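You operate a simulated robot arm through the tools that you are given. There is no shell and no other tool. Be economical: measure what you need, move in short steps, check, and stop when the job is done.

Carry out the task below with a simulated two-armed robot. There is one attempt and no reset: what you move stays moved.

Task
Pick up the clear beaker from the top of the white chest with one hand, pass it to the other hand and put it on the low shelf under the bench beside the chest. Set down upright: clear beaker.

The check looks at the end state, three seconds after you hand in, the way a careful person would. Anything else that was tipped, shoved, dropped, spilled or broken makes it a failure.

Robot
Two 7-joint arms with two-finger parallel grippers on one trunk, on a base that drives. Base frame: it is fixed to the floor where the robot stands at the start and does not move with it; the origin is under the middle of the robot, x ahead of it, y to its left, z up; the surface under the hand at the start is at about z = 0.74. Units: m, degrees, N and s.
The left shoulder is at the start at [0.06, 0.189, 1.128], the right one opposite. With the tool pointing down near the work surface each hand reaches from about 0.1 to 0.64 m from the robot's upright axis, wherever it stands, measured 20 degrees to its own side. Places, roughly: low shelf under the bench beside the chest [1.7, 0.1, 0.2]. Payload 3.43 kg a hand.
Tool frame (each hand has its own): the origin (TCP) lies between the finger pads and is the grasp point; the fingertips stand 0.03 m ahead of it; z points along the fingers, y is the line along which they close. Largest opening 0.094 m; finger width 0.028, thickness 0.01; the body of the gripper, 0.05 by 0.096 m, starts 0.055 m behind the TCP.
Orientation is told as [roll, pitch, yaw] about the base's x, y, z axes, in that order, counted from this pose: with the fingers straight down and closing along the base's y, the tool's x points along the base's -x, its y along +y and its z along -z.

Tools
- The arms move only by the tool step_arm. It takes "left_steps", "right_steps" or both (then of equal length, played together; a hand with none holds still); each is one flat list of numbers, 6 for each row, row after row: the shift along the base's x, y, z in m, then the turn, a rotation vector about the base's x, y, z in rad. In form: [tx, ty, tz, wx, wy, wz, tx, ty, tz, wx, wy, wz, ...]. A call has 1 to 20 rows; each row is the pose to reach, as a shift and turn from the pose commanded when the call began. "left_jaw" and "right_jaw" are, for a hand that has rows, the finger opening in m, from 0 to 0.094, set as the call begins (left out, the last holds). A row lasts 0.2 s, in which the tool goes at most 0.05 m and 8.6 degrees; a call with a longer step from one row to the next is refused whole, and so is a gripper value outside its range. Where a pose cannot be reached the arm comes as near as it can. A force on the tool above 40 N (or 10 N above the force at the start of the call, whichever is more), or a blocked arm, ends the call early, and 0.2 s more pass. Each finger travels about 0.153 m/s and halts on what it meets, pressing with about 20 N; the grip force reading is that of the motor and also rises with nothing between the fingers. The clock runs only during rows and for 0.2 s after the last one: add rows that repeat a pose to give the fingers time. It gives the time, the measured TCP pose, the force on the tool (base axes), the opening and the grip force at its end, in the units of the frame above (readings bear some noise), with the torque about the TCP (base axes, N m) and any sound that the robot's microphone picked up, and new pictures: "show" is both (left out), scene, wrist or none (wrist: the cameras of the hands that moved).
- Cameras (640 x 400 px; columns grow to the right, rows downward): "scene" is now at [0.0085, -0.0001, 1.6641]; the picture's right is [0.01, -1.00, 0.00], its down [-0.86, -0.00, -0.52] and it looks along [0.52, 0.00, -0.86] (base axes); focal length 281 px, centre (320, 200). "left" rides on the left gripper at [0.076, -0.014, -0.103] in its tool frame; the picture's right is [0.18, 0.98, 0.00], its down [-0.75, 0.14, -0.64] and it looks along [-0.63, 0.12, 0.77] (tool axes); focal length 243 px, centre (320, 200). "right" rides on the right gripper at [0.076, 0.014, -0.103] in its tool frame; the picture's right is [-0.18, 0.98, 0.00], its down [-0.75, -0.14, -0.64] and it looks along [-0.63, -0.12, 0.77] (tool axes); focal length 243 px, centre (320, 200). There is no depth. A picture from a camera that has moved, and an enlarged one, comes with that camera's place and axes in the base frame and with its lens.
- slide_trunk(by): slides the trunk up (or, below 0, down) by that many m; the arms and the scene camera ride with it, the base frame stays. It gives what a move gives, with no picture.
- base_move(legs): drives the robot by 1 to 6 legs, each [ahead, left, turn to the left] in m, m and degrees, along the robot's own axes; the way and the turn of a leg run together, so that a leg with both is an arc; at most 1.5 m and 180 degrees a leg. The arms and the cameras ride along, it lands a little off, and it stops where it bumps. It gives what a move gives, and a new picture of the scene camera.
- aim_head(pan, tilt): turns the head with the scene camera to pan (to the left, within 86 degrees either way) and tilt (down, from -29 to 69), counted from straight ahead of the robot. It gives what a move gives, and a new picture of the scene camera.
- close_up(camera, box): a new picture of the part [left, top, right, bottom] of that camera's present view, enlarged. No time passes.
- finish_job(): hands the job in; it is judged then, once.

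Go step by step. Nothing tells you exact positions but the pictures and the camera data: compare them with the known pose of the tool, close in by small moves and look again before you grip or let go. The budget is 120 turns and 260 pictures, counting those below and the enlarged ones. Unless the task says otherwise, let go and move clear before handing in, and close with one line.

The tools are called after "Call:" as name(argument=value, ...) on one line, values as JSON. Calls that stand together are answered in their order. step_arm: Moves the arms, as the interface text tells. Its arguments: {"type":"object","properties":{"left_steps":{"type":"array"},"left_jaw":{"type":"number"},"right_steps":{"type":"array"},"right_jaw":{"type":"number"},"show":{"type":"string","enum":["both","scene","wrist","none"]}},"required":[]} The other tools are called the same way: slide_trunk (by) slides the trunk up or down; base_move (legs) drives the base; aim_head (pan, tilt) turns the head that bears the scene camera; close_up (camera, box) takes an enlarged picture of a part of a camera's view; finish_job () hands the job in.

At the start:

```text
time_s: 0.0
left_ee_pos: [0.3608, 0.1994, 1.0118]
left_tool_rot: [0.0, 0.1, 0.0]
left_wrist_force: [-0.9, -0.9, 0.4]
left_ft_torque: [0.02, 0.01, -0.01]
left_gripper_width: 0.0939
left_finger_force: 0.1
right_ee_pos: [0.3323, -0.1072, 0.9563]
right_tool_rot: [0.0, 0.1, -0.1]
right_wrist_force: [-0.2, 0.3, 0.0]
right_ft_torque: [-0.01, -0.03, 0.0]
right_gripper_width: 0.094
right_finger_force: 0.0
trunk travel left (down, up): [-0.8, 0.19]
robot x, y, heading: [0.0038, -0.0012, -0.0]
head pan, tilt: [0.3, 59.0]
```

scene: 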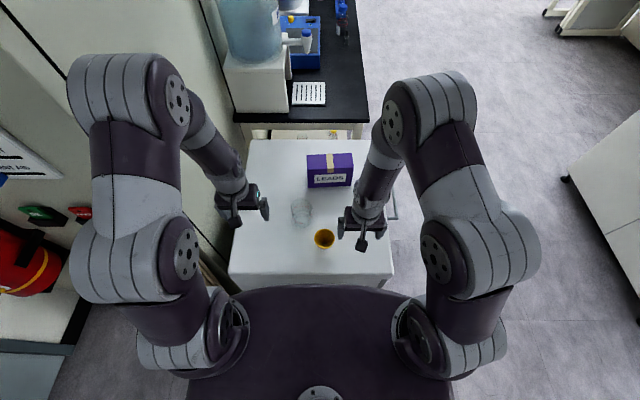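
right: 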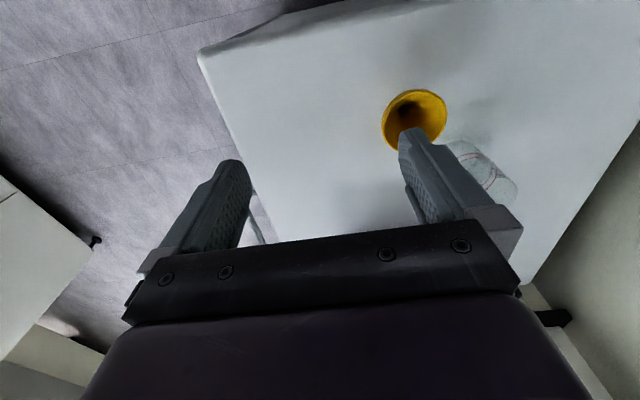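
left: 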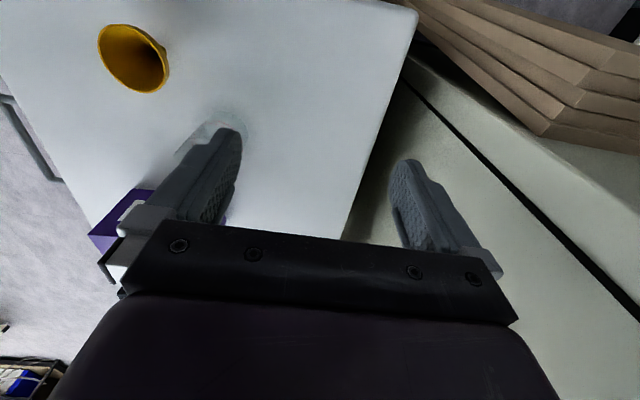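

I see the chest with a clear beaker near its middle-left, a yellow funnel/cup and a purple box. I'll zoom in to locate the beaker, then look at the bench ahead.

Call:
close_up(camera="scene", box=[240, 140, 400, 280])

Call:
aim_head(pan=0, tilt=35)

```text
2.86 times, centred on (320, 210) of scene
camera zoom: at [0.0085, -0.0001, 1.6641], right [0.01, -1.0, 0.0], down [-0.86, 0.0, -0.52], along [0.52, 0.0, -0.86], focal length 803 px, centre (320, 171)
```

zoom: 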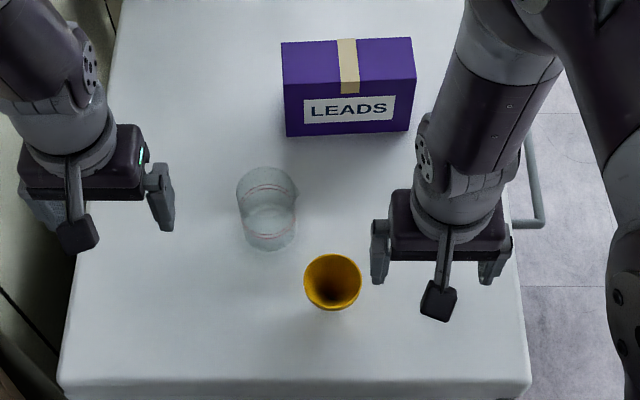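

```text
time_s: 0.9
left_ee_pos: [0.3612, 0.1996, 1.0108]
left_tool_rot: [0.0, -0.1, 0.0]
left_wrist_force: [-0.5, -0.2, 0.7]
left_ft_torque: [0.03, 0.0, 0.0]
left_gripper_width: 0.0938
left_finger_force: 0.0
right_ee_pos: [0.3326, -0.107, 0.9569]
right_tool_rot: [0.0, 0.0, 0.0]
right_wrist_force: [-0.3, 0.0, -0.5]
right_ft_torque: [0.02, -0.02, -0.08]
right_gripper_width: 0.0939
right_finger_force: 0.0
trunk travel left (down, up): [-0.8, 0.19]
robot x, y, heading: [-0.0007, -0.0033, -0.0]
head pan, tilt: [0.0, 35.0]
camera scene: at [0.0287, -0.0005, 1.6971], right [0.0, -1.0, 0.0], down [-0.57, 0.0, -0.82], along [0.82, 0.0, -0.57], focal length 281 px, centre (320, 200)
```

scene: 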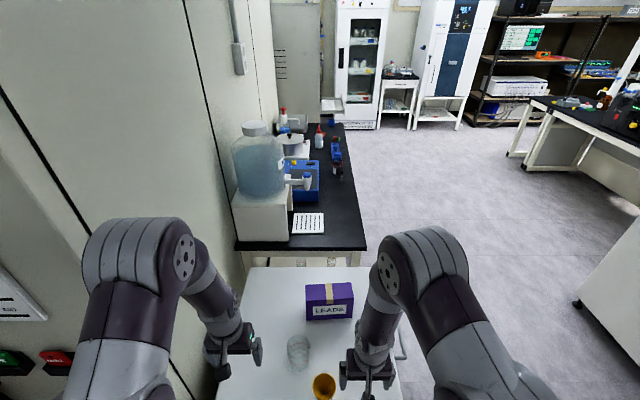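

The beaker appears to stand at about (0.487, 0.064), roughly 0.07 m across and 0.085 tall. The bench runs away ahead of the chest, so its shelf is reached from the aisle side. I'll bring the left hand above the beaker.

Call:
step_arm(left_steps=[0.025, -0.027, 0, 0, 0, 0, 0.05, -0.054, 0, 0, 0, 0, 0.076, -0.081, 0, 0, 0, 0, 0.1, -0.108, -0.02, 0, 0, 0, 0.126, -0.135, -0.04, 0, 0, 0, 0.126, -0.135, -0.06, 0, 0, 0, 0.126, -0.135, -0.06, 0, 0, 0], left_jaw=0.094, show="wrist")

Call:
aim_head(pan=0, tilt=59)

```text
time_s: 2.5
left_ee_pos: [0.4884, 0.0642, 0.9524]
left_tool_rot: [0.0, 0.1, 0.0]
left_wrist_force: [0.2, -0.3, 0.2]
left_ft_torque: [0.0, -0.02, 0.03]
left_gripper_width: 0.0941
left_finger_force: 0.3
right_ee_pos: [0.3322, -0.1082, 0.9565]
right_tool_rot: [0.0, 0.0, 0.0]
right_wrist_force: [-0.1, 0.1, -0.5]
right_ft_torque: [-0.02, -0.02, -0.02]
right_gripper_width: 0.0942
right_finger_force: 0.1
trunk travel left (down, up): [-0.8, 0.19]
robot x, y, heading: [-0.0031, -0.0004, 0.0]
head pan, tilt: [0.0, 35.0]
camera left: at [0.4132, 0.0512, 1.0545], right [-0.18, 0.98, 0.0], down [0.75, 0.14, 0.64], along [0.63, 0.12, -0.77], focal length 243 px, centre (320, 200)
```

left: 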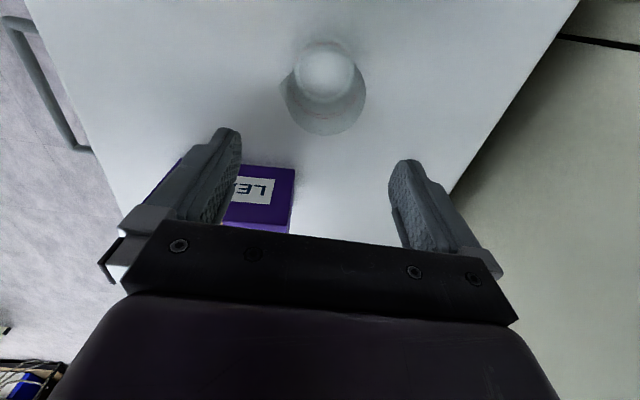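

```text
time_s: 3.4
left_ee_pos: [0.4899, 0.0653, 0.9525]
left_tool_rot: [0.1, 0.0, 0.0]
left_wrist_force: [0.0, -0.6, 0.5]
left_ft_torque: [0.01, 0.01, -0.02]
left_gripper_width: 0.0939
left_finger_force: 0.1
right_ee_pos: [0.3326, -0.1075, 0.9551]
right_tool_rot: [0.0, 0.0, 0.0]
right_wrist_force: [0.0, 0.5, 0.2]
right_ft_torque: [-0.01, -0.01, 0.0]
right_gripper_width: 0.0943
right_finger_force: 0.0
trunk travel left (down, up): [-0.8, 0.19]
robot x, y, heading: [0.0012, 0.0008, 0.1]
head pan, tilt: [0.0, 59.0]
camera scene: at [0.0085, -0.0004, 1.6641], right [0.0, -1.0, 0.0], down [-0.86, 0.0, -0.52], along [0.52, 0.0, -0.86], focal length 281 px, centre (320, 200)
```

scene: 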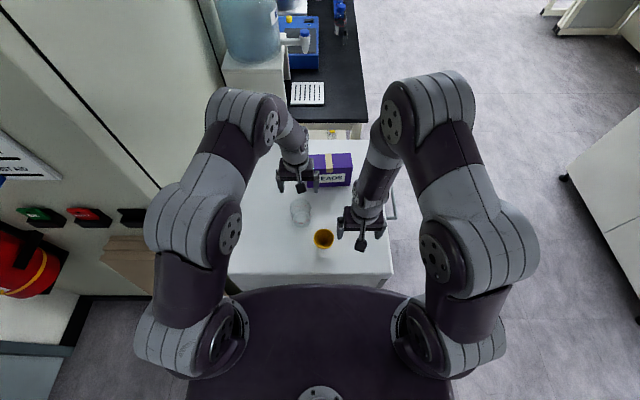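

The beaker sits ahead of the view's centre; I'll enlarge the wrist view to measure it.

Call:
close_up(camera="left", box=[240, 20, 400, 160])

Call:
close_up(camera="scene", box=[270, 160, 370, 260])

```text
2.86 times, centred on (320, 90) of left
camera zoom: at [0.413, 0.0516, 1.0548], right [-0.18, 0.98, 0.0], down [0.75, 0.14, 0.64], along [0.63, 0.12, -0.77], focal length 693 px, centre (320, 514)
```

zoom: 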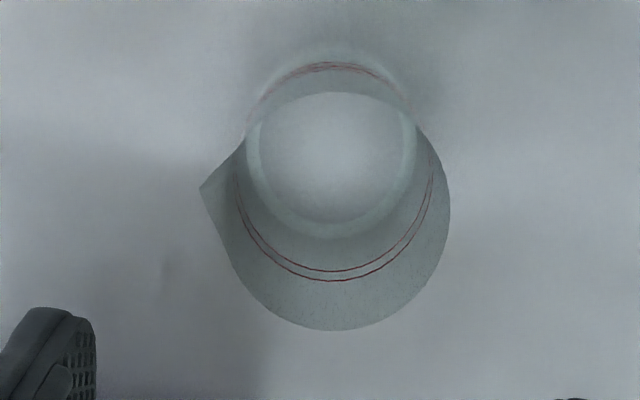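

```text
4.00 times, centred on (320, 210) of scene
camera zoom: at [0.0085, -0.0004, 1.6641], right [0.0, -1.0, 0.0], down [-0.86, 0.0, -0.52], along [0.52, 0.0, -0.86], focal length 1124 px, centre (320, 160)
```

zoom: 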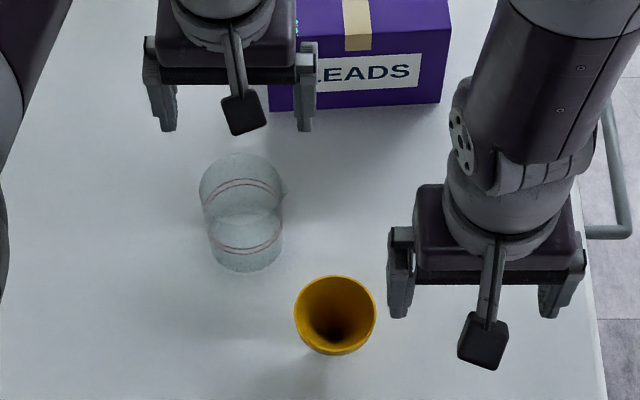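

The beaker's centre is near (0.482, 0.070) with rim at about z = 0.82, and its spout points toward -y. I'll turn the left hand about 60° so the fingers miss the spout and funnel, and descend partway.

Call:
step_arm(left_steps=[0, 0, 0, 0, 0, 0.13, 0, 0, 0, 0, 0, 0.26, 0, 0, 0, 0, 0, 0.39, -0.003, 0.002, 0, 0, 0, 0.52, -0.006, 0.005, 0, 0, 0, 0.65, -0.006, 0.005, -0.01, 0, 0, 0.78, -0.006, 0.005, -0.02, 0, 0, 0.91, -0.006, 0.005, -0.03, 0, 0, 1.047, -0.006, 0.005, -0.05, 0, 0, 1.047, -0.006, 0.005, -0.05, 0, 0, 1.047])

```text
time_s: 5.6
left_ee_pos: [0.4815, 0.0703, 0.9014]
left_tool_rot: [0.0, -0.1, 60.0]
left_wrist_force: [0.2, -0.3, 0.1]
left_ft_torque: [0.0, 0.0, -0.02]
left_gripper_width: 0.0938
left_finger_force: 0.1
right_ee_pos: [0.3332, -0.1078, 0.9568]
right_tool_rot: [0.0, 0.1, 0.0]
right_wrist_force: [0.6, 0.2, -0.5]
right_ft_torque: [-0.01, 0.0, -0.03]
right_gripper_width: 0.094
right_finger_force: 0.2
trunk travel left (down, up): [-0.8, 0.19]
robot x, y, heading: [-0.0028, 0.0042, 0.3]
head pan, tilt: [0.0, 59.0]
camera scene: at [0.008, -0.0005, 1.664], right [0.0, -1.0, 0.0], down [-0.86, 0.0, -0.52], along [0.52, 0.0, -0.86], focal length 281 px, centre (320, 200)
camera left: at [0.4549, -0.0028, 1.004], right [-0.94, 0.33, 0.0], down [0.25, 0.72, 0.64], along [0.21, 0.61, -0.77], focal length 243 px, centre (320, 200)
```

scene: 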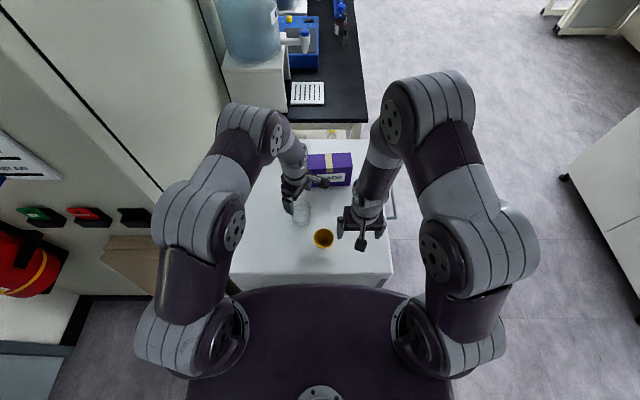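
left: 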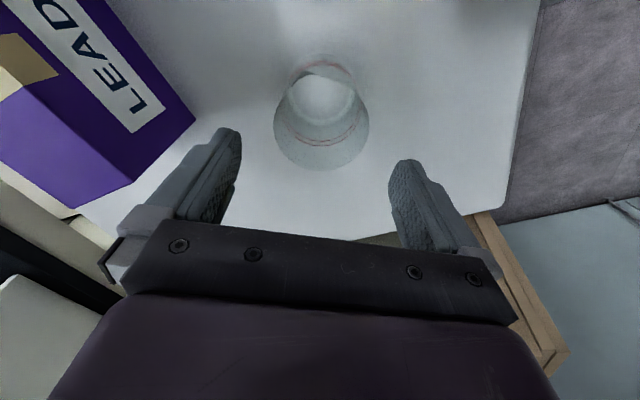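

The jaws straddle the beaker, centred within a few mm. Descending to the rim.

Call:
step_arm(left_steps=[0, 0, -0.03, 0, 0, 0, 0, 0, -0.06, 0, 0, 0, 0, 0, -0.083, 0, 0, 0, 0, 0, -0.083, 0, 0, 0])

Call:
close_up(camera="scene", box=[260, 150, 360, 250])

```text
time_s: 6.6
left_ee_pos: [0.4822, 0.0685, 0.8186]
left_tool_rot: [0.0, 0.0, 60.0]
left_wrist_force: [-0.3, 0.4, -0.1]
left_ft_torque: [0.0, -0.01, 0.02]
left_gripper_width: 0.094
left_finger_force: 0.2
right_ee_pos: [0.3315, -0.1083, 0.9564]
right_tool_rot: [0.0, 0.0, -0.1]
right_wrist_force: [0.3, -0.4, 1.1]
right_ft_torque: [0.03, 0.0, 0.0]
right_gripper_width: 0.0941
right_finger_force: 0.0
trunk travel left (down, up): [-0.8, 0.19]
robot x, y, heading: [-0.0038, 0.0012, -0.2]
head pan, tilt: [0.0, 59.0]
camera scene: at [0.0083, -0.0005, 1.664], right [0.0, -1.0, 0.0], down [-0.86, 0.0, -0.52], along [0.52, 0.0, -0.86], focal length 281 px, centre (320, 200)
camera left: at [0.4557, -0.0035, 0.9201], right [-0.94, 0.33, 0.0], down [0.25, 0.72, 0.64], along [0.21, 0.61, -0.77], focal length 243 px, centre (320, 200)
```

scene: 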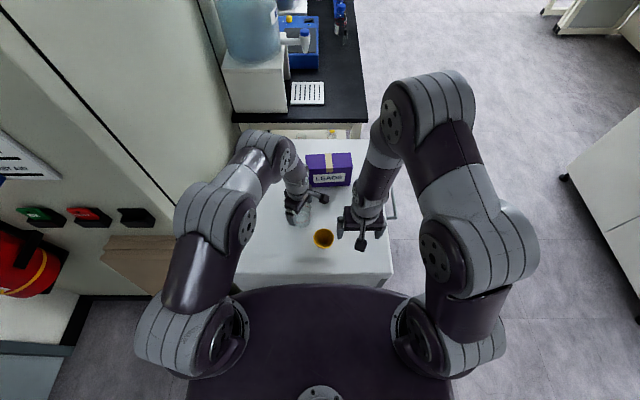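
left: 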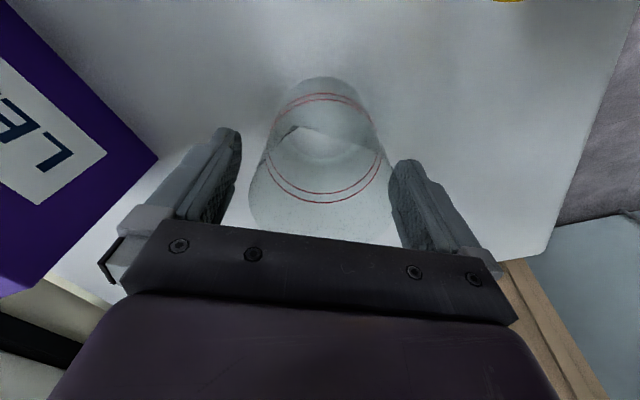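

```text
4.00 times, centred on (310, 200) of scene
camera zoom: at [0.0083, -0.0005, 1.664], right [0.0, -1.0, 0.0], down [-0.86, 0.0, -0.52], along [0.52, 0.0, -0.86], focal length 1124 px, centre (360, 200)
```

zoom: 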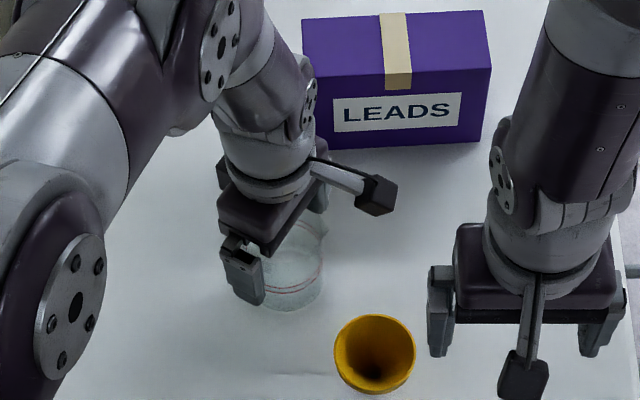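

The rim is centred between the pads with TCP at rim height. Closing the left jaw.

Call:
step_arm(left_steps=[0, 0, 0, 0, 0, 0, 0, 0, 0, 0, 0, 0, 0, 0, 0, 0, 0, 0, 0, 0, 0, 0, 0, 0], left_jaw=0.05, show="wrist")

```text
time_s: 7.6
left_ee_pos: [0.4824, 0.0684, 0.8176]
left_tool_rot: [0.1, -0.1, 60.0]
left_wrist_force: [0.2, 0.7, 0.1]
left_ft_torque: [0.02, 0.03, 0.0]
left_gripper_width: 0.0687
left_finger_force: 19.8
right_ee_pos: [0.3312, -0.1074, 0.9569]
right_tool_rot: [0.1, 0.1, 0.0]
right_wrist_force: [-0.5, 0.2, 0.0]
right_ft_torque: [-0.02, 0.04, 0.0]
right_gripper_width: 0.0942
right_finger_force: 0.0
trunk travel left (down, up): [-0.8, 0.19]
robot x, y, heading: [0.0001, 0.002, -0.1]
head pan, tilt: [0.0, 59.0]
camera left: at [0.4558, -0.0035, 0.9202], right [-0.94, 0.33, 0.0], down [0.25, 0.72, 0.64], along [0.21, 0.61, -0.77], focal length 243 px, centre (320, 200)
```

left: 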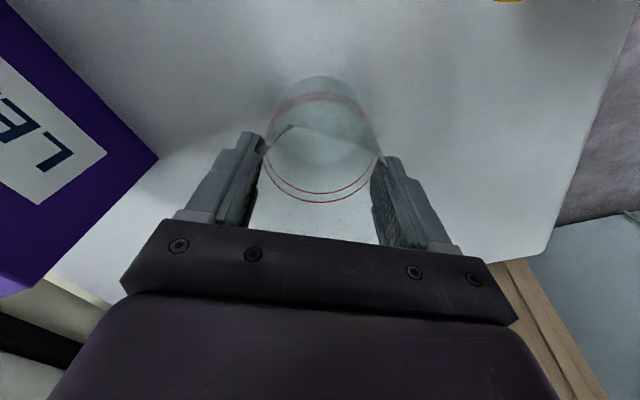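

Gripped at 0.069 m width. Lifting straight up.

Call:
step_arm(left_steps=[0, 0, 0.02, 0, 0, 0, 0, 0, 0.05, 0, 0, 0, 0, 0, 0.09, 0, 0, 0, 0, 0, 0.13, 0, 0, 0, 0, 0, 0.17, 0, 0, 0, 0, 0, 0.2, 0, 0, 0, 0, 0, 0.23, 0, 0, 0, 0, 0, 0.23, 0, 0, 0])

```text
time_s: 9.4
left_ee_pos: [0.4809, 0.0702, 1.0475]
left_tool_rot: [0.1, 0.0, 60.1]
left_wrist_force: [0.0, 0.2, -2.0]
left_ft_torque: [0.01, 0.02, -0.01]
left_gripper_width: 0.0689
left_finger_force: 20.1
right_ee_pos: [0.3334, -0.1074, 0.9559]
right_tool_rot: [0.0, -0.1, 0.1]
right_wrist_force: [-0.1, -0.4, 0.2]
right_ft_torque: [-0.03, -0.02, -0.02]
right_gripper_width: 0.0942
right_finger_force: 0.0
trunk travel left (down, up): [-0.8, 0.19]
robot x, y, heading: [0.0016, 0.0013, 0.2]
head pan, tilt: [0.0, 59.0]
camera scene: at [0.0091, -0.0005, 1.664], right [0.0, -1.0, 0.0], down [-0.86, 0.0, -0.51], along [0.51, 0.0, -0.86], focal length 281 px, centre (320, 200)
camera left: at [0.4551, -0.0033, 1.1504], right [-0.94, 0.33, 0.0], down [0.26, 0.72, 0.64], along [0.21, 0.61, -0.77], focal length 243 px, centre (320, 200)
```

scene: 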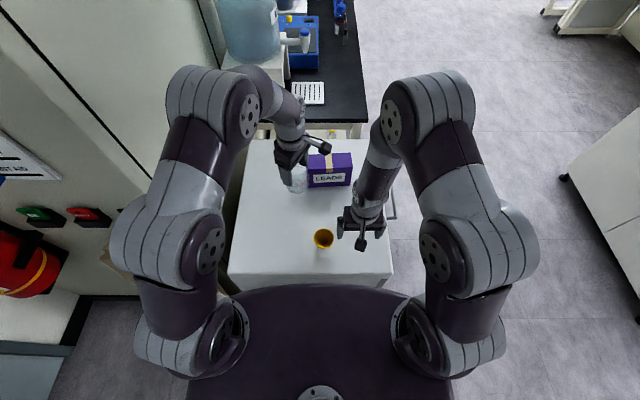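
left: 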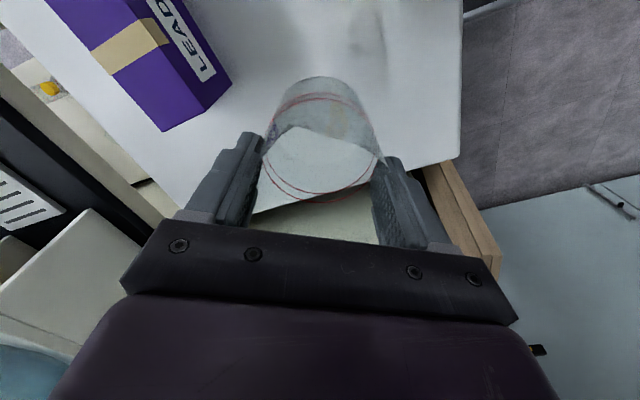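

The beaker is held (about 2 N). Before choosing the handover grip I want to see the shelf, so I'll look right to check the aisle is free, then drive round.

Call:
aim_head(pan=-70, tilt=40)

```text
time_s: 10.8
left_ee_pos: [0.4808, 0.0692, 1.0475]
left_tool_rot: [-0.1, 0.0, 60.1]
left_wrist_force: [-0.1, -0.2, -0.9]
left_ft_torque: [-0.01, -0.01, -0.02]
left_gripper_width: 0.0689
left_finger_force: 20.1
right_ee_pos: [0.3324, -0.1073, 0.9568]
right_tool_rot: [0.0, 0.0, 0.0]
right_wrist_force: [0.7, -0.2, 0.0]
right_ft_torque: [-0.01, 0.03, 0.01]
right_gripper_width: 0.0942
right_finger_force: 0.1
trunk travel left (down, up): [-0.8, 0.19]
robot x, y, heading: [-0.0018, 0.0019, -0.2]
head pan, tilt: [-70.0, 40.0]
camera scene: at [-0.0301, -0.0803, 1.6896], right [-0.94, -0.34, 0.0], down [-0.22, 0.6, -0.77], along [0.26, -0.72, -0.64], focal length 281 px, centre (320, 200)
```

scene: 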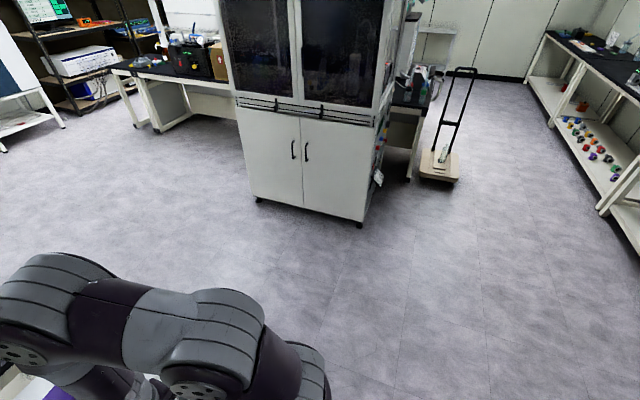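

The aisle to the right is clear floor until a cabinet about 1.8 m away. Driving around: back a touch, sideways right, forward, then turn to face the bench.

Call:
base_move(legs=[[-0.12, 0, 0], [0, -0.95, 0], [1.0, 0, 0], [0.8, 0, 0], [0, 0, 90]])

Call:
aim_head(pan=0, tilt=45)

```text
time_s: 29.1
left_ee_pos: [1.6293, -0.4672, 1.0477]
left_tool_rot: [0.1, -0.1, 149.7]
left_wrist_force: [-0.5, 1.2, -1.2]
left_ft_torque: [-0.04, -0.02, 0.01]
left_gripper_width: 0.0688
left_finger_force: 19.7
right_ee_pos: [1.805, -0.6162, 0.9562]
right_tool_rot: [0.0, -0.1, 89.6]
right_wrist_force: [-0.2, 0.7, -0.7]
right_ft_torque: [0.0, 0.02, -0.02]
right_gripper_width: 0.094
right_finger_force: 0.0
trunk travel left (down, up): [-0.8, 0.19]
robot x, y, heading: [1.6959, -0.9444, 89.8]
head pan, tilt: [-70.0, 40.0]
camera scene: at [1.7748, -0.9785, 1.6896], right [0.34, -0.94, 0.0], down [-0.61, -0.22, -0.77], along [0.72, 0.26, -0.64], focal length 281 px, centre (320, 200)
```

scene: 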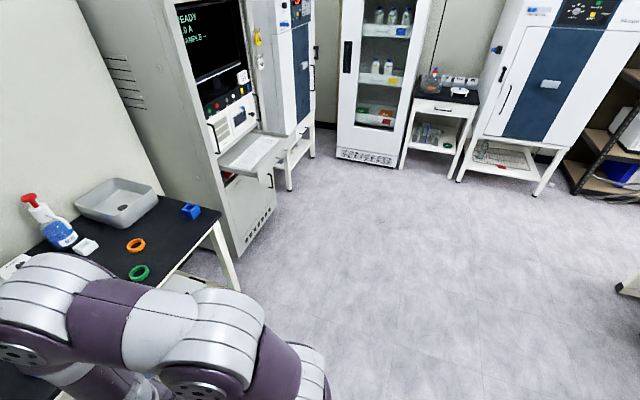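

```text
time_s: 30.5
left_ee_pos: [1.6282, -0.4661, 1.0471]
left_tool_rot: [0.0, 0.1, 149.7]
left_wrist_force: [-0.9, -0.3, -1.7]
left_ft_torque: [0.05, -0.02, 0.01]
left_gripper_width: 0.0686
left_finger_force: 19.8
right_ee_pos: [1.8048, -0.6165, 0.9572]
right_tool_rot: [0.0, 0.0, 89.7]
right_wrist_force: [-0.8, 0.8, 0.5]
right_ft_torque: [0.01, 0.04, 0.01]
right_gripper_width: 0.0942
right_finger_force: 0.0
trunk travel left (down, up): [-0.8, 0.19]
robot x, y, heading: [1.6934, -0.9466, 89.8]
head pan, tilt: [0.0, 45.0]
camera scene: at [1.6953, -0.9258, 1.6823], right [1.0, -0.01, 0.0], down [-0.01, -0.71, -0.71], along [0.01, 0.71, -0.71], focal length 281 px, centre (320, 200)
```

scene: 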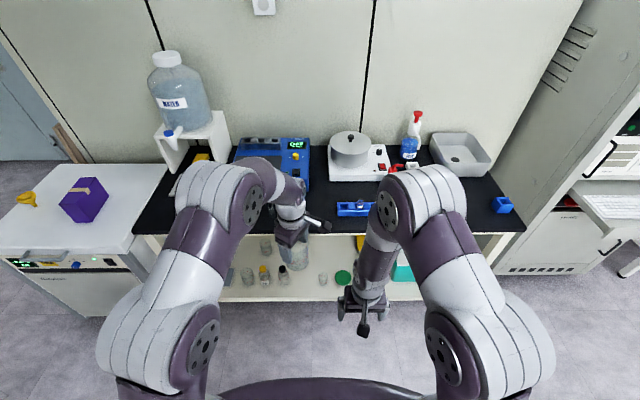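

The low shelf is visible under the bench with several items on it. I'll lower the trunk to look at it properly.

Call:
slide_trunk(by=-0.5)

Call:
aim_head(pan=0, tilt=45)

```text
refused: -0.5 is not a number from -0.4 to 0.4
```

```text
time_s: 31.1
left_ee_pos: [1.6301, -0.4655, 1.0477]
left_tool_rot: [0.1, -0.1, 149.7]
left_wrist_force: [0.3, 0.5, -1.1]
left_ft_torque: [-0.02, -0.02, -0.01]
left_gripper_width: 0.069
left_finger_force: 20.6
right_ee_pos: [1.8048, -0.6156, 0.9561]
right_tool_rot: [0.0, 0.0, 89.5]
right_wrist_force: [0.1, -0.7, 0.3]
right_ft_torque: [0.0, 0.0, -0.01]
right_gripper_width: 0.0943
right_finger_force: 0.1
trunk travel left (down, up): [-0.8, 0.19]
robot x, y, heading: [1.697, -0.9454, 89.5]
head pan, tilt: [0.0, 45.0]
camera scene: at [1.6952, -0.9258, 1.6823], right [1.0, -0.01, 0.0], down [0.0, -0.71, -0.71], along [0.0, 0.71, -0.71], focal length 281 px, centre (320, 200)
```

scene: 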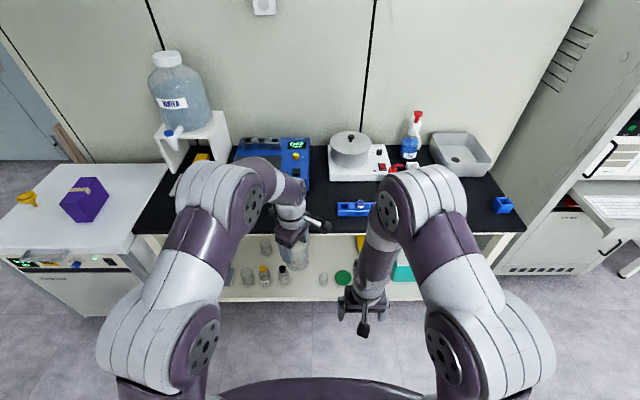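

Call:
slide_trunk(by=-0.4)

Call:
slide_trunk(by=-0.2)

Call:
aim_head(pan=0, tilt=40)

```text
time_s: 35.0
left_ee_pos: [1.6293, -0.466, 0.6476]
left_tool_rot: [-0.1, 0.0, 149.6]
left_wrist_force: [0.6, 0.0, -0.6]
left_ft_torque: [0.03, 0.04, 0.0]
left_gripper_width: 0.0688
left_finger_force: 20.0
right_ee_pos: [1.8044, -0.6146, 0.5573]
right_tool_rot: [0.1, 0.0, 89.6]
right_wrist_force: [0.8, 0.2, -0.4]
right_ft_torque: [0.03, 0.0, 0.02]
right_gripper_width: 0.0939
right_finger_force: 0.1
trunk travel left (down, up): [-0.4, 0.59]
robot x, y, heading: [1.6944, -0.9486, 89.7]
head pan, tilt: [0.0, 45.0]
```

```text
time_s: 37.1
left_ee_pos: [1.6283, -0.4651, 0.4473]
left_tool_rot: [-0.1, 0.0, 149.5]
left_wrist_force: [0.2, -0.4, -1.2]
left_ft_torque: [-0.01, -0.02, -0.01]
left_gripper_width: 0.0688
left_finger_force: 19.7
right_ee_pos: [1.803, -0.6159, 0.3572]
right_tool_rot: [0.0, 0.0, 89.6]
right_wrist_force: [0.7, 0.3, 0.7]
right_ft_torque: [-0.04, 0.0, -0.01]
right_gripper_width: 0.0942
right_finger_force: 0.1
trunk travel left (down, up): [-0.2, 0.79]
robot x, y, heading: [1.6964, -0.9491, 89.7]
head pan, tilt: [0.0, 45.0]
```

```text
time_s: 37.8
left_ee_pos: [1.6294, -0.4663, 0.4481]
left_tool_rot: [0.0, 0.0, 149.6]
left_wrist_force: [-0.5, 1.0, -1.1]
left_ft_torque: [-0.01, 0.01, 0.0]
left_gripper_width: 0.0689
left_finger_force: 20.2
right_ee_pos: [1.8037, -0.6152, 0.3569]
right_tool_rot: [-0.1, -0.1, 89.7]
right_wrist_force: [-1.0, 0.2, 0.0]
right_ft_torque: [-0.06, 0.05, -0.01]
right_gripper_width: 0.0939
right_finger_force: 0.1
trunk travel left (down, up): [-0.2, 0.79]
robot x, y, heading: [1.6942, -0.9474, 89.8]
head pan, tilt: [0.0, 40.0]
camera scene: at [1.6952, -0.9222, 1.0896], right [1.0, -0.01, 0.0], down [0.0, -0.64, -0.77], along [0.0, 0.77, -0.64], focal length 281 px, centre (320, 200)
```

scene: 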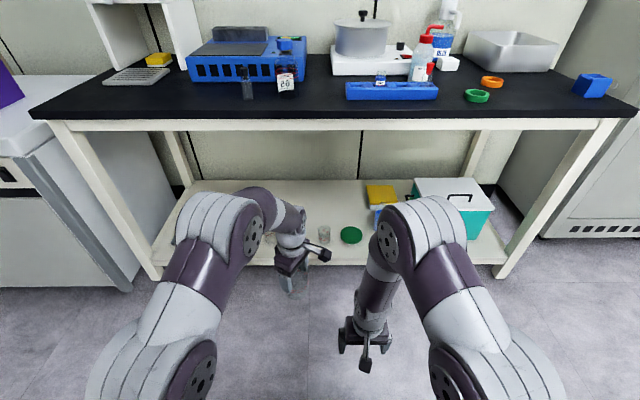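

The shelf is flat with no lip, front edge around y = -0.25. I'll enlarge it to find free space.

Call:
close_up(camera="scene", box=[150, 160, 510, 310])

Call:
close_up(camera="scene", box=[260, 170, 420, 290])

Call:
close_up(camera="left", box=[0, 0, 640, 400])

Call:
close_up(camera="right", box=[0, 0, 640, 400])

```text
1.78 times, centred on (330, 235) of scene
camera zoom: at [1.6952, -0.9222, 1.0896], right [1.0, -0.01, 0.0], down [0.0, -0.64, -0.77], along [0.0, 0.77, -0.64], focal length 499 px, centre (302, 138)
```

zoom: 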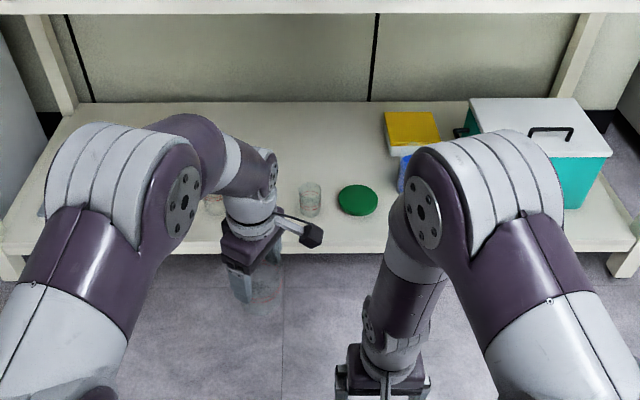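

```text
3.33 times, centred on (340, 230) of scene
camera zoom: at [1.6952, -0.9222, 1.0896], right [1.0, -0.01, 0.0], down [0.0, -0.64, -0.77], along [0.0, 0.77, -0.64], focal length 936 px, centre (253, 100)
```

zoom: 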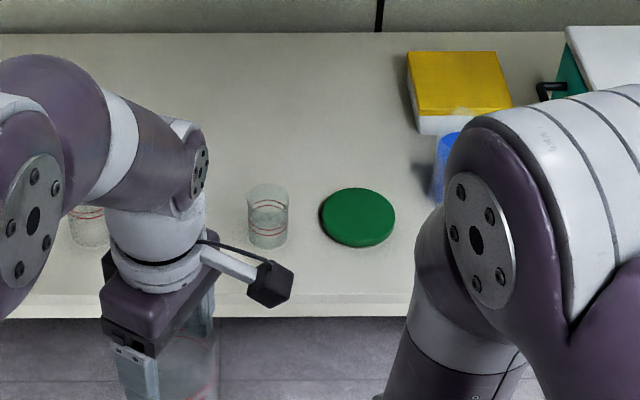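

```text
1.00 times, centred on (320, 200) of left (not enlarged: the box is as wide or as high as the picture)
camera zoom: at [1.7015, -0.491, 0.5502], right [-0.34, -0.94, 0.0], down [-0.72, 0.26, 0.64], along [-0.6, 0.22, -0.77], focal length 243 px, centre (320, 200)
```

zoom: 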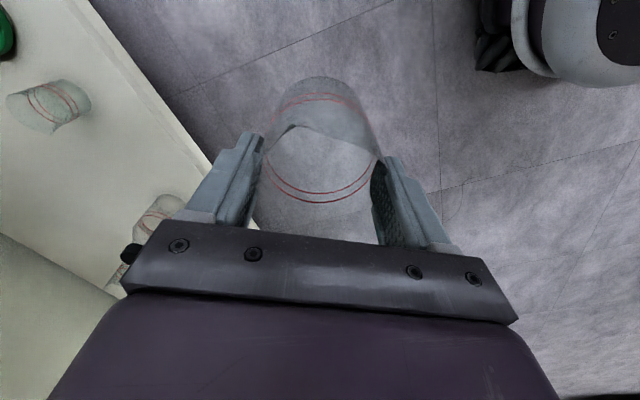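

```text
1.00 times, centred on (320, 200) of right (not enlarged: the box is as wide or as high as the picture)
camera zoom: at [1.79, -0.6923, 0.4593], right [-0.98, 0.19, 0.0], down [0.15, 0.75, 0.64], along [0.12, 0.63, -0.77], focal length 243 px, centre (320, 200)
```

zoom: 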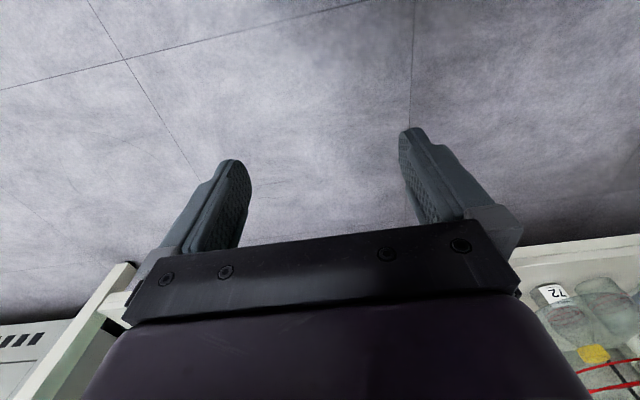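

There's a small beaker at about (1.71, -0.13), a green lid at (1.83, -0.09), and boxes further right, partly hidden by my right arm. I'll shift right and look again for free shelf space.

Call:
base_move(legs=[[0, -0.3, 0]])

Call:
close_up(camera="scene", box=[160, 160, 480, 300])

```text
time_s: 39.8
left_ee_pos: [1.9298, -0.4663, 0.4479]
left_tool_rot: [0.0, 0.0, 149.8]
left_wrist_force: [0.5, 0.2, -1.1]
left_ft_torque: [-0.01, 0.02, -0.03]
left_gripper_width: 0.0686
left_finger_force: 20.1
right_ee_pos: [2.1052, -0.6173, 0.3566]
right_tool_rot: [0.1, 0.0, 89.7]
right_wrist_force: [0.1, 0.5, -0.2]
right_ft_torque: [0.0, 0.02, -0.03]
right_gripper_width: 0.0941
right_finger_force: 0.1
trunk travel left (down, up): [-0.2, 0.79]
robot x, y, heading: [1.9958, -0.9474, 89.8]
head pan, tilt: [0.0, 40.0]
camera scene: at [1.9968, -0.9239, 1.0896], right [1.0, -0.01, 0.0], down [0.0, -0.64, -0.77], along [0.0, 0.77, -0.64], focal length 281 px, centre (320, 200)
```

scene: 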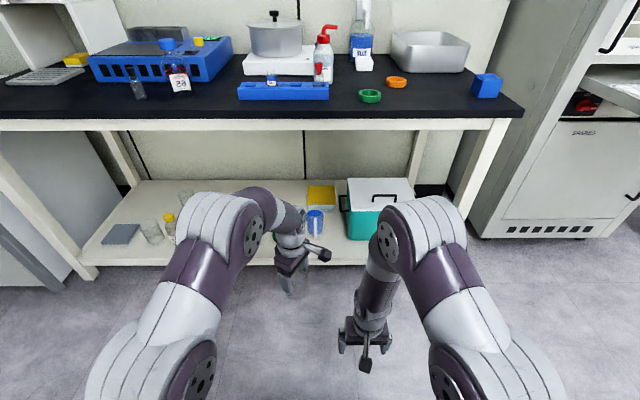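

```text
2.00 times, centred on (320, 230) of scene
camera zoom: at [1.9968, -0.9239, 1.0896], right [1.0, -0.01, 0.0], down [0.0, -0.64, -0.77], along [0.0, 0.77, -0.64], focal length 562 px, centre (320, 140)
```

zoom: 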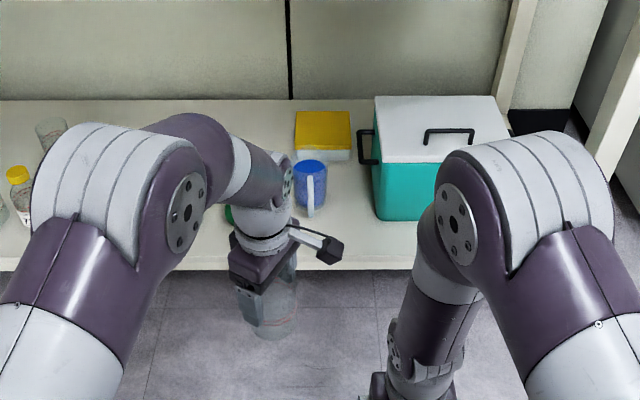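

Free spot found: front strip near (1.915, -0.18), between the green lid (1.83, -0.09) and the blue mug (1.98, -0.075). For the handover I'll first turn the left hand back (its closing axis roughly in line with the right hand's approach) and yaw the right hand by 60°.

Call:
step_arm(left_steps=[0, 0, 0, 0, 0, -0.127, 0, 0, 0, 0, 0, -0.254, 0, 0, 0, 0, 0, -0.381, 0, 0, 0, 0, 0, -0.508, 0, 0, 0, 0, 0, -0.635, 0, 0, 0, 0, 0, -0.762, 0, 0, 0, 0, 0, -0.889, 0, 0, 0, 0, 0, -1.016, 0, 0, 0, 0, 0, -1.143, 0, 0, 0, 0, 0, -1.27, 0, 0, 0, 0, 0, -1.396, 0, 0, 0, 0, 0, -1.396], right_steps=[0, 0, 0, 0, 0, 0.095, 0, 0, 0, 0, 0, 0.19, 0, 0, 0, 0, 0, 0.286, 0, 0, 0, 0, 0, 0.381, 0, 0, 0, 0, 0, 0.476, 0, 0, 0, 0, 0, 0.571, 0, 0, 0, 0, 0, 0.667, 0, 0, 0, 0, 0, 0.762, 0, 0, 0, 0, 0, 0.857, 0, 0, 0, 0, 0, 0.952, 0, 0, 0, 0, 0, 1.047, 0, 0, 0, 0, 0, 1.047], right_jaw=0.094)

```text
time_s: 42.4
left_ee_pos: [1.9291, -0.4684, 0.4485]
left_tool_rot: [0.0, 0.0, 69.6]
left_wrist_force: [0.2, 1.0, 0.3]
left_ft_torque: [0.0, -0.02, 0.02]
left_gripper_width: 0.0686
left_finger_force: 20.2
right_ee_pos: [2.1062, -0.6183, 0.3572]
right_tool_rot: [0.1, -0.1, 149.8]
right_wrist_force: [0.2, 0.6, 0.6]
right_ft_torque: [-0.02, 0.02, 0.03]
right_gripper_width: 0.0939
right_finger_force: 0.1
trunk travel left (down, up): [-0.2, 0.79]
robot x, y, heading: [1.9973, -0.9471, 89.9]
head pan, tilt: [0.0, 40.0]
camera scene: at [1.9969, -0.9239, 1.0896], right [1.0, -0.01, 0.0], down [0.0, -0.64, -0.77], along [0.0, 0.77, -0.64], focal length 281 px, centre (320, 200)
camera right: at [2.165, -0.6687, 0.4596], right [-0.65, -0.76, 0.0], down [-0.58, 0.5, 0.64], along [-0.49, 0.42, -0.77], focal length 243 px, centre (320, 200)
camera left: at [1.9164, -0.5431, 0.5501], right [-0.99, 0.17, 0.0], down [0.13, 0.76, 0.64], along [0.11, 0.63, -0.77], focal length 243 px, centre (320, 200)
```

scene: 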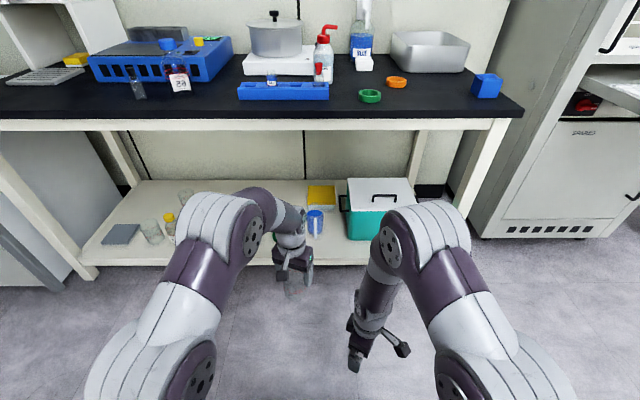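
right: 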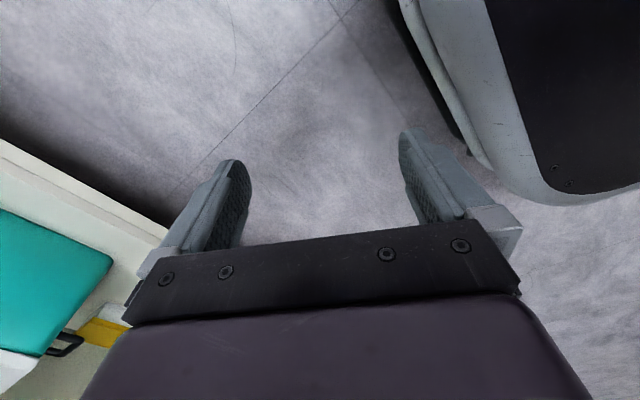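
left: 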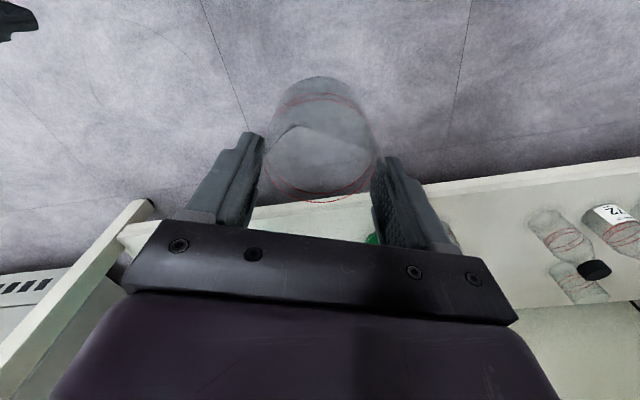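

Now tilting the right hand toward horizontal and bringing it to a standoff from the beaker.

Call:
step_arm(right_steps=[0, 0, 0.015, 0.066, 0.114, 0, 0, 0, 0.03, 0.132, 0.228, 0, 0, 0, 0.045, 0.198, 0.343, 0, 0, 0.01, 0.06, 0.264, 0.457, 0, -0.01, 0.02, 0.075, 0.33, 0.571, 0, -0.02, 0.035, 0.09, 0.396, 0.685, 0, -0.03, 0.05, 0.096, 0.462, 0.8, 0, -0.04, 0.065, 0.096, 0.528, 0.914, 0, -0.0625, 0.084, 0.096, 0.5935, 1.028, 0, -0.0625, 0.084, 0.096, 0.5935, 1.028, 0, -0.0625, 0.084, 0.096, 0.5935, 1.028, 0])

Call:
close_up(camera="scene", box=[240, 200, 440, 360])

```text
time_s: 44.8
left_ee_pos: [1.93, -0.4676, 0.4477]
left_tool_rot: [0.0, 0.0, 69.6]
left_wrist_force: [0.0, 0.6, -1.1]
left_ft_torque: [0.01, -0.02, -0.03]
left_gripper_width: 0.0686
left_finger_force: 19.6
right_ee_pos: [2.0356, -0.5315, 0.4597]
right_tool_rot: [0.2, -64.5, 149.3]
right_wrist_force: [-0.6, -0.4, 0.6]
right_ft_torque: [0.02, 0.01, 0.0]
right_gripper_width: 0.094
right_finger_force: 0.0
right hand out of reach, approached as far as the arm can: row 1, 9, 10, 11
trunk travel left (down, up): [-0.2, 0.79]
robot x, y, heading: [1.9954, -0.9477, 89.9]
head pan, tilt: [0.0, 40.0]
camera scene: at [1.9969, -0.9239, 1.0896], right [1.0, -0.01, 0.0], down [0.0, -0.64, -0.77], along [0.0, 0.77, -0.64], focal length 281 px, centre (320, 200)
camera right: at [2.1366, -0.6088, 0.4355], right [-0.57, -0.81, 0.17], down [0.29, -0.01, 0.96], along [-0.77, 0.59, 0.24], focal length 243 px, centre (320, 200)
```

scene: 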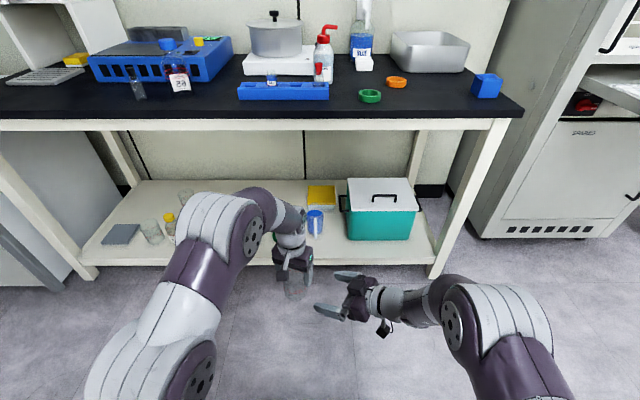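
right: 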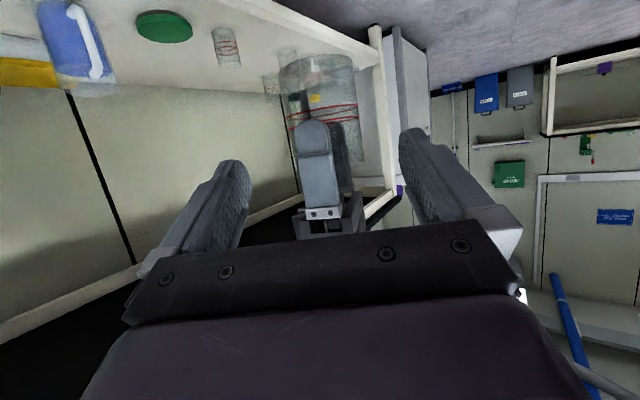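

```text
2.50 times, centred on (340, 280) of scene
camera zoom: at [1.9969, -0.9239, 1.0896], right [1.0, -0.01, 0.0], down [0.0, -0.64, -0.77], along [0.0, 0.77, -0.64], focal length 702 px, centre (270, 0)
```

zoom: 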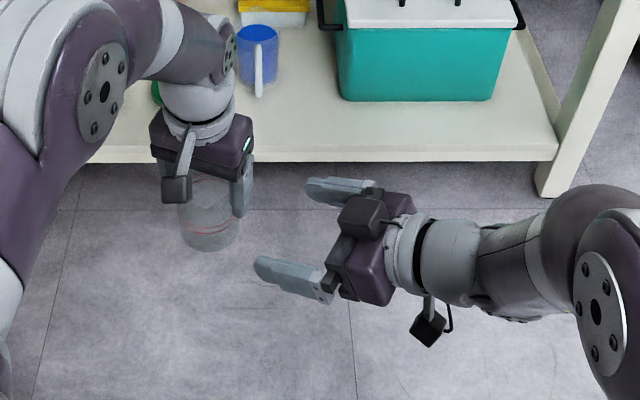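

The right arm stopped a bit short of the commanded tilt (64.5° instead of 68°). I'll look closer at the gripper geometry.

Call:
close_up(camera="scene", box=[280, 240, 400, 345])

Call:
close_up(camera="right", box=[220, 20, 420, 250])

```text
3.81 times, centred on (340, 292) of scene
camera zoom: at [1.9969, -0.9239, 1.0896], right [1.0, -0.01, 0.0], down [0.0, -0.64, -0.77], along [0.0, 0.77, -0.64], focal length 1070 px, centre (244, -152)
```

zoom: 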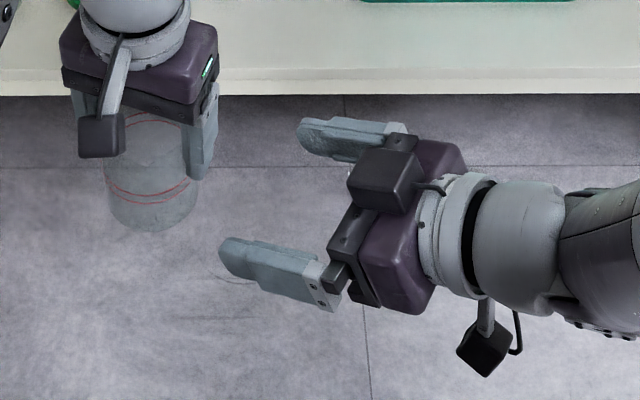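

```text
1.74 times, centred on (320, 135) of right
camera zoom: at [2.1366, -0.6088, 0.4355], right [-0.57, -0.81, 0.17], down [0.29, -0.01, 0.96], along [-0.77, 0.59, 0.24], focal length 422 px, centre (320, 313)
```

zoom: 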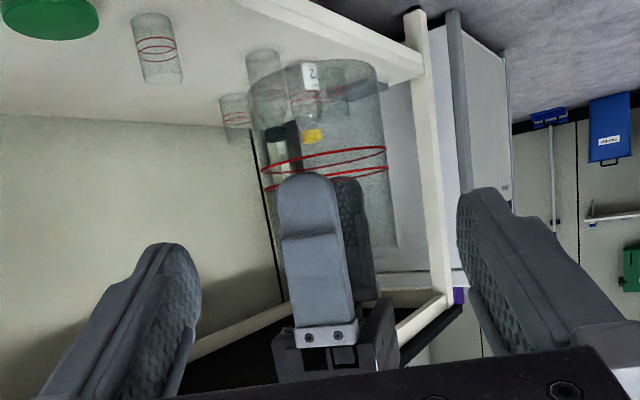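

A palm-mounted block on the right gripper makes a steeper tilt risky, so I want a flatter approach. I'll use a 30° approach (better aligned with the right arm) and turn the left hand 30° further to keep its finger out of the way.

Call:
step_arm(left_steps=[0, 0, 0, 0, 0, -0.13, 0, 0, 0, 0, 0, -0.26, 0, 0, 0, 0, 0, -0.39, 0, 0, 0, 0, 0, -0.52, 0, 0, 0, 0, 0, -0.52, 0, 0, 0, 0, 0, -0.52], right_steps=[0.0, -0.02, -0.007, 0, 0, -0.13, -0.01, -0.04, -0.014, 0, 0, -0.26, -0.025, -0.055, -0.021, 0, 0, -0.39, -0.043, -0.058, -0.028, 0, 0, -0.52, -0.043, -0.058, -0.028, 0, 0, -0.52, -0.043, -0.058, -0.028, 0, 0, -0.52], show="none")

Call:
step_arm(right_steps=[0, 0, 0, 0.09, 0.052, 0, 0, 0, 0, 0.181, 0.105, 0, 0, 0, 0, 0.181, 0.105, 0])

```text
time_s: 46.2
left_ee_pos: [1.9309, -0.4671, 0.4479]
left_tool_rot: [0.0, 0.0, 39.8]
left_wrist_force: [-0.1, 0.4, -0.1]
left_ft_torque: [0.02, -0.01, -0.02]
left_gripper_width: 0.0687
left_finger_force: 20.0
right_ee_pos: [2.0091, -0.5443, 0.4328]
right_tool_rot: [7.4, -63.6, 116.2]
right_wrist_force: [0.1, -0.1, 0.4]
right_ft_torque: [0.02, -0.02, -0.01]
right_gripper_width: 0.0942
right_finger_force: 0.1
right hand out of reach, approached as far as the arm can: row 2, 3, 4, 5, 6
trunk travel left (down, up): [-0.2, 0.79]
robot x, y, heading: [1.9985, -0.9466, 89.7]
head pan, tilt: [0.0, 40.0]
```

```text
time_s: 47.0
left_ee_pos: [1.9293, -0.4689, 0.4478]
left_tool_rot: [0.0, 0.0, 39.9]
left_wrist_force: [-0.7, -0.1, -1.5]
left_ft_torque: [0.01, -0.01, -0.01]
left_gripper_width: 0.0687
left_finger_force: 19.7
right_ee_pos: [1.9912, -0.5003, 0.4842]
right_tool_rot: [10.1, -74.4, 113.6]
right_wrist_force: [1.4, 0.0, -0.4]
right_ft_torque: [0.01, -0.01, 0.01]
right_gripper_width: 0.0941
right_finger_force: 0.0
right hand out of reach, approached as far as the arm can: row 1, 2, 3
trunk travel left (down, up): [-0.2, 0.79]
robot x, y, heading: [1.9957, -0.9511, 89.8]
head pan, tilt: [0.0, 40.0]
camera scene: at [1.9969, -0.9239, 1.0896], right [1.0, -0.01, 0.0], down [0.0, -0.64, -0.77], along [0.0, 0.77, -0.64], focal length 281 px, centre (320, 200)
camera right: at [2.0425, -0.6094, 0.4388], right [-0.84, -0.49, 0.22], down [0.38, -0.25, 0.89], along [-0.38, 0.83, 0.4], focal length 243 px, centre (320, 200)
```

scene: 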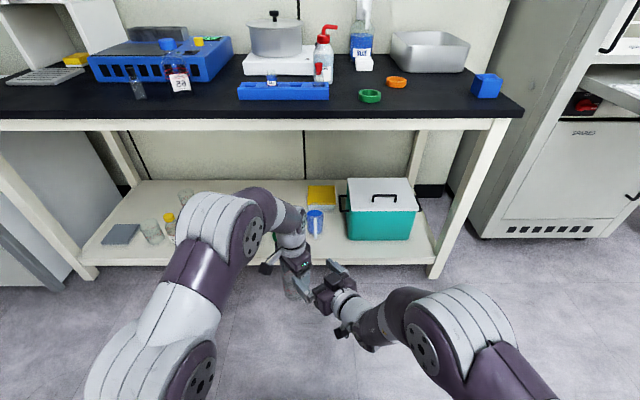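
right: 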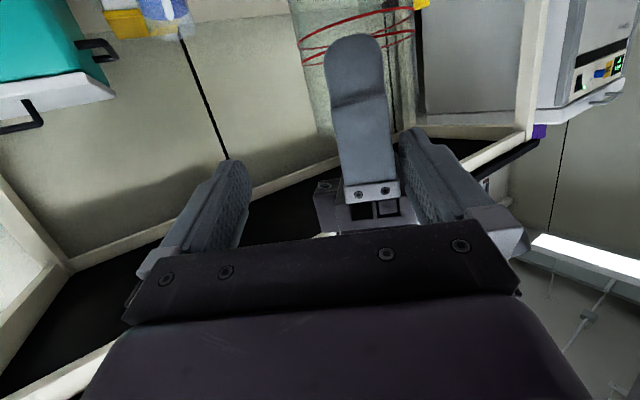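

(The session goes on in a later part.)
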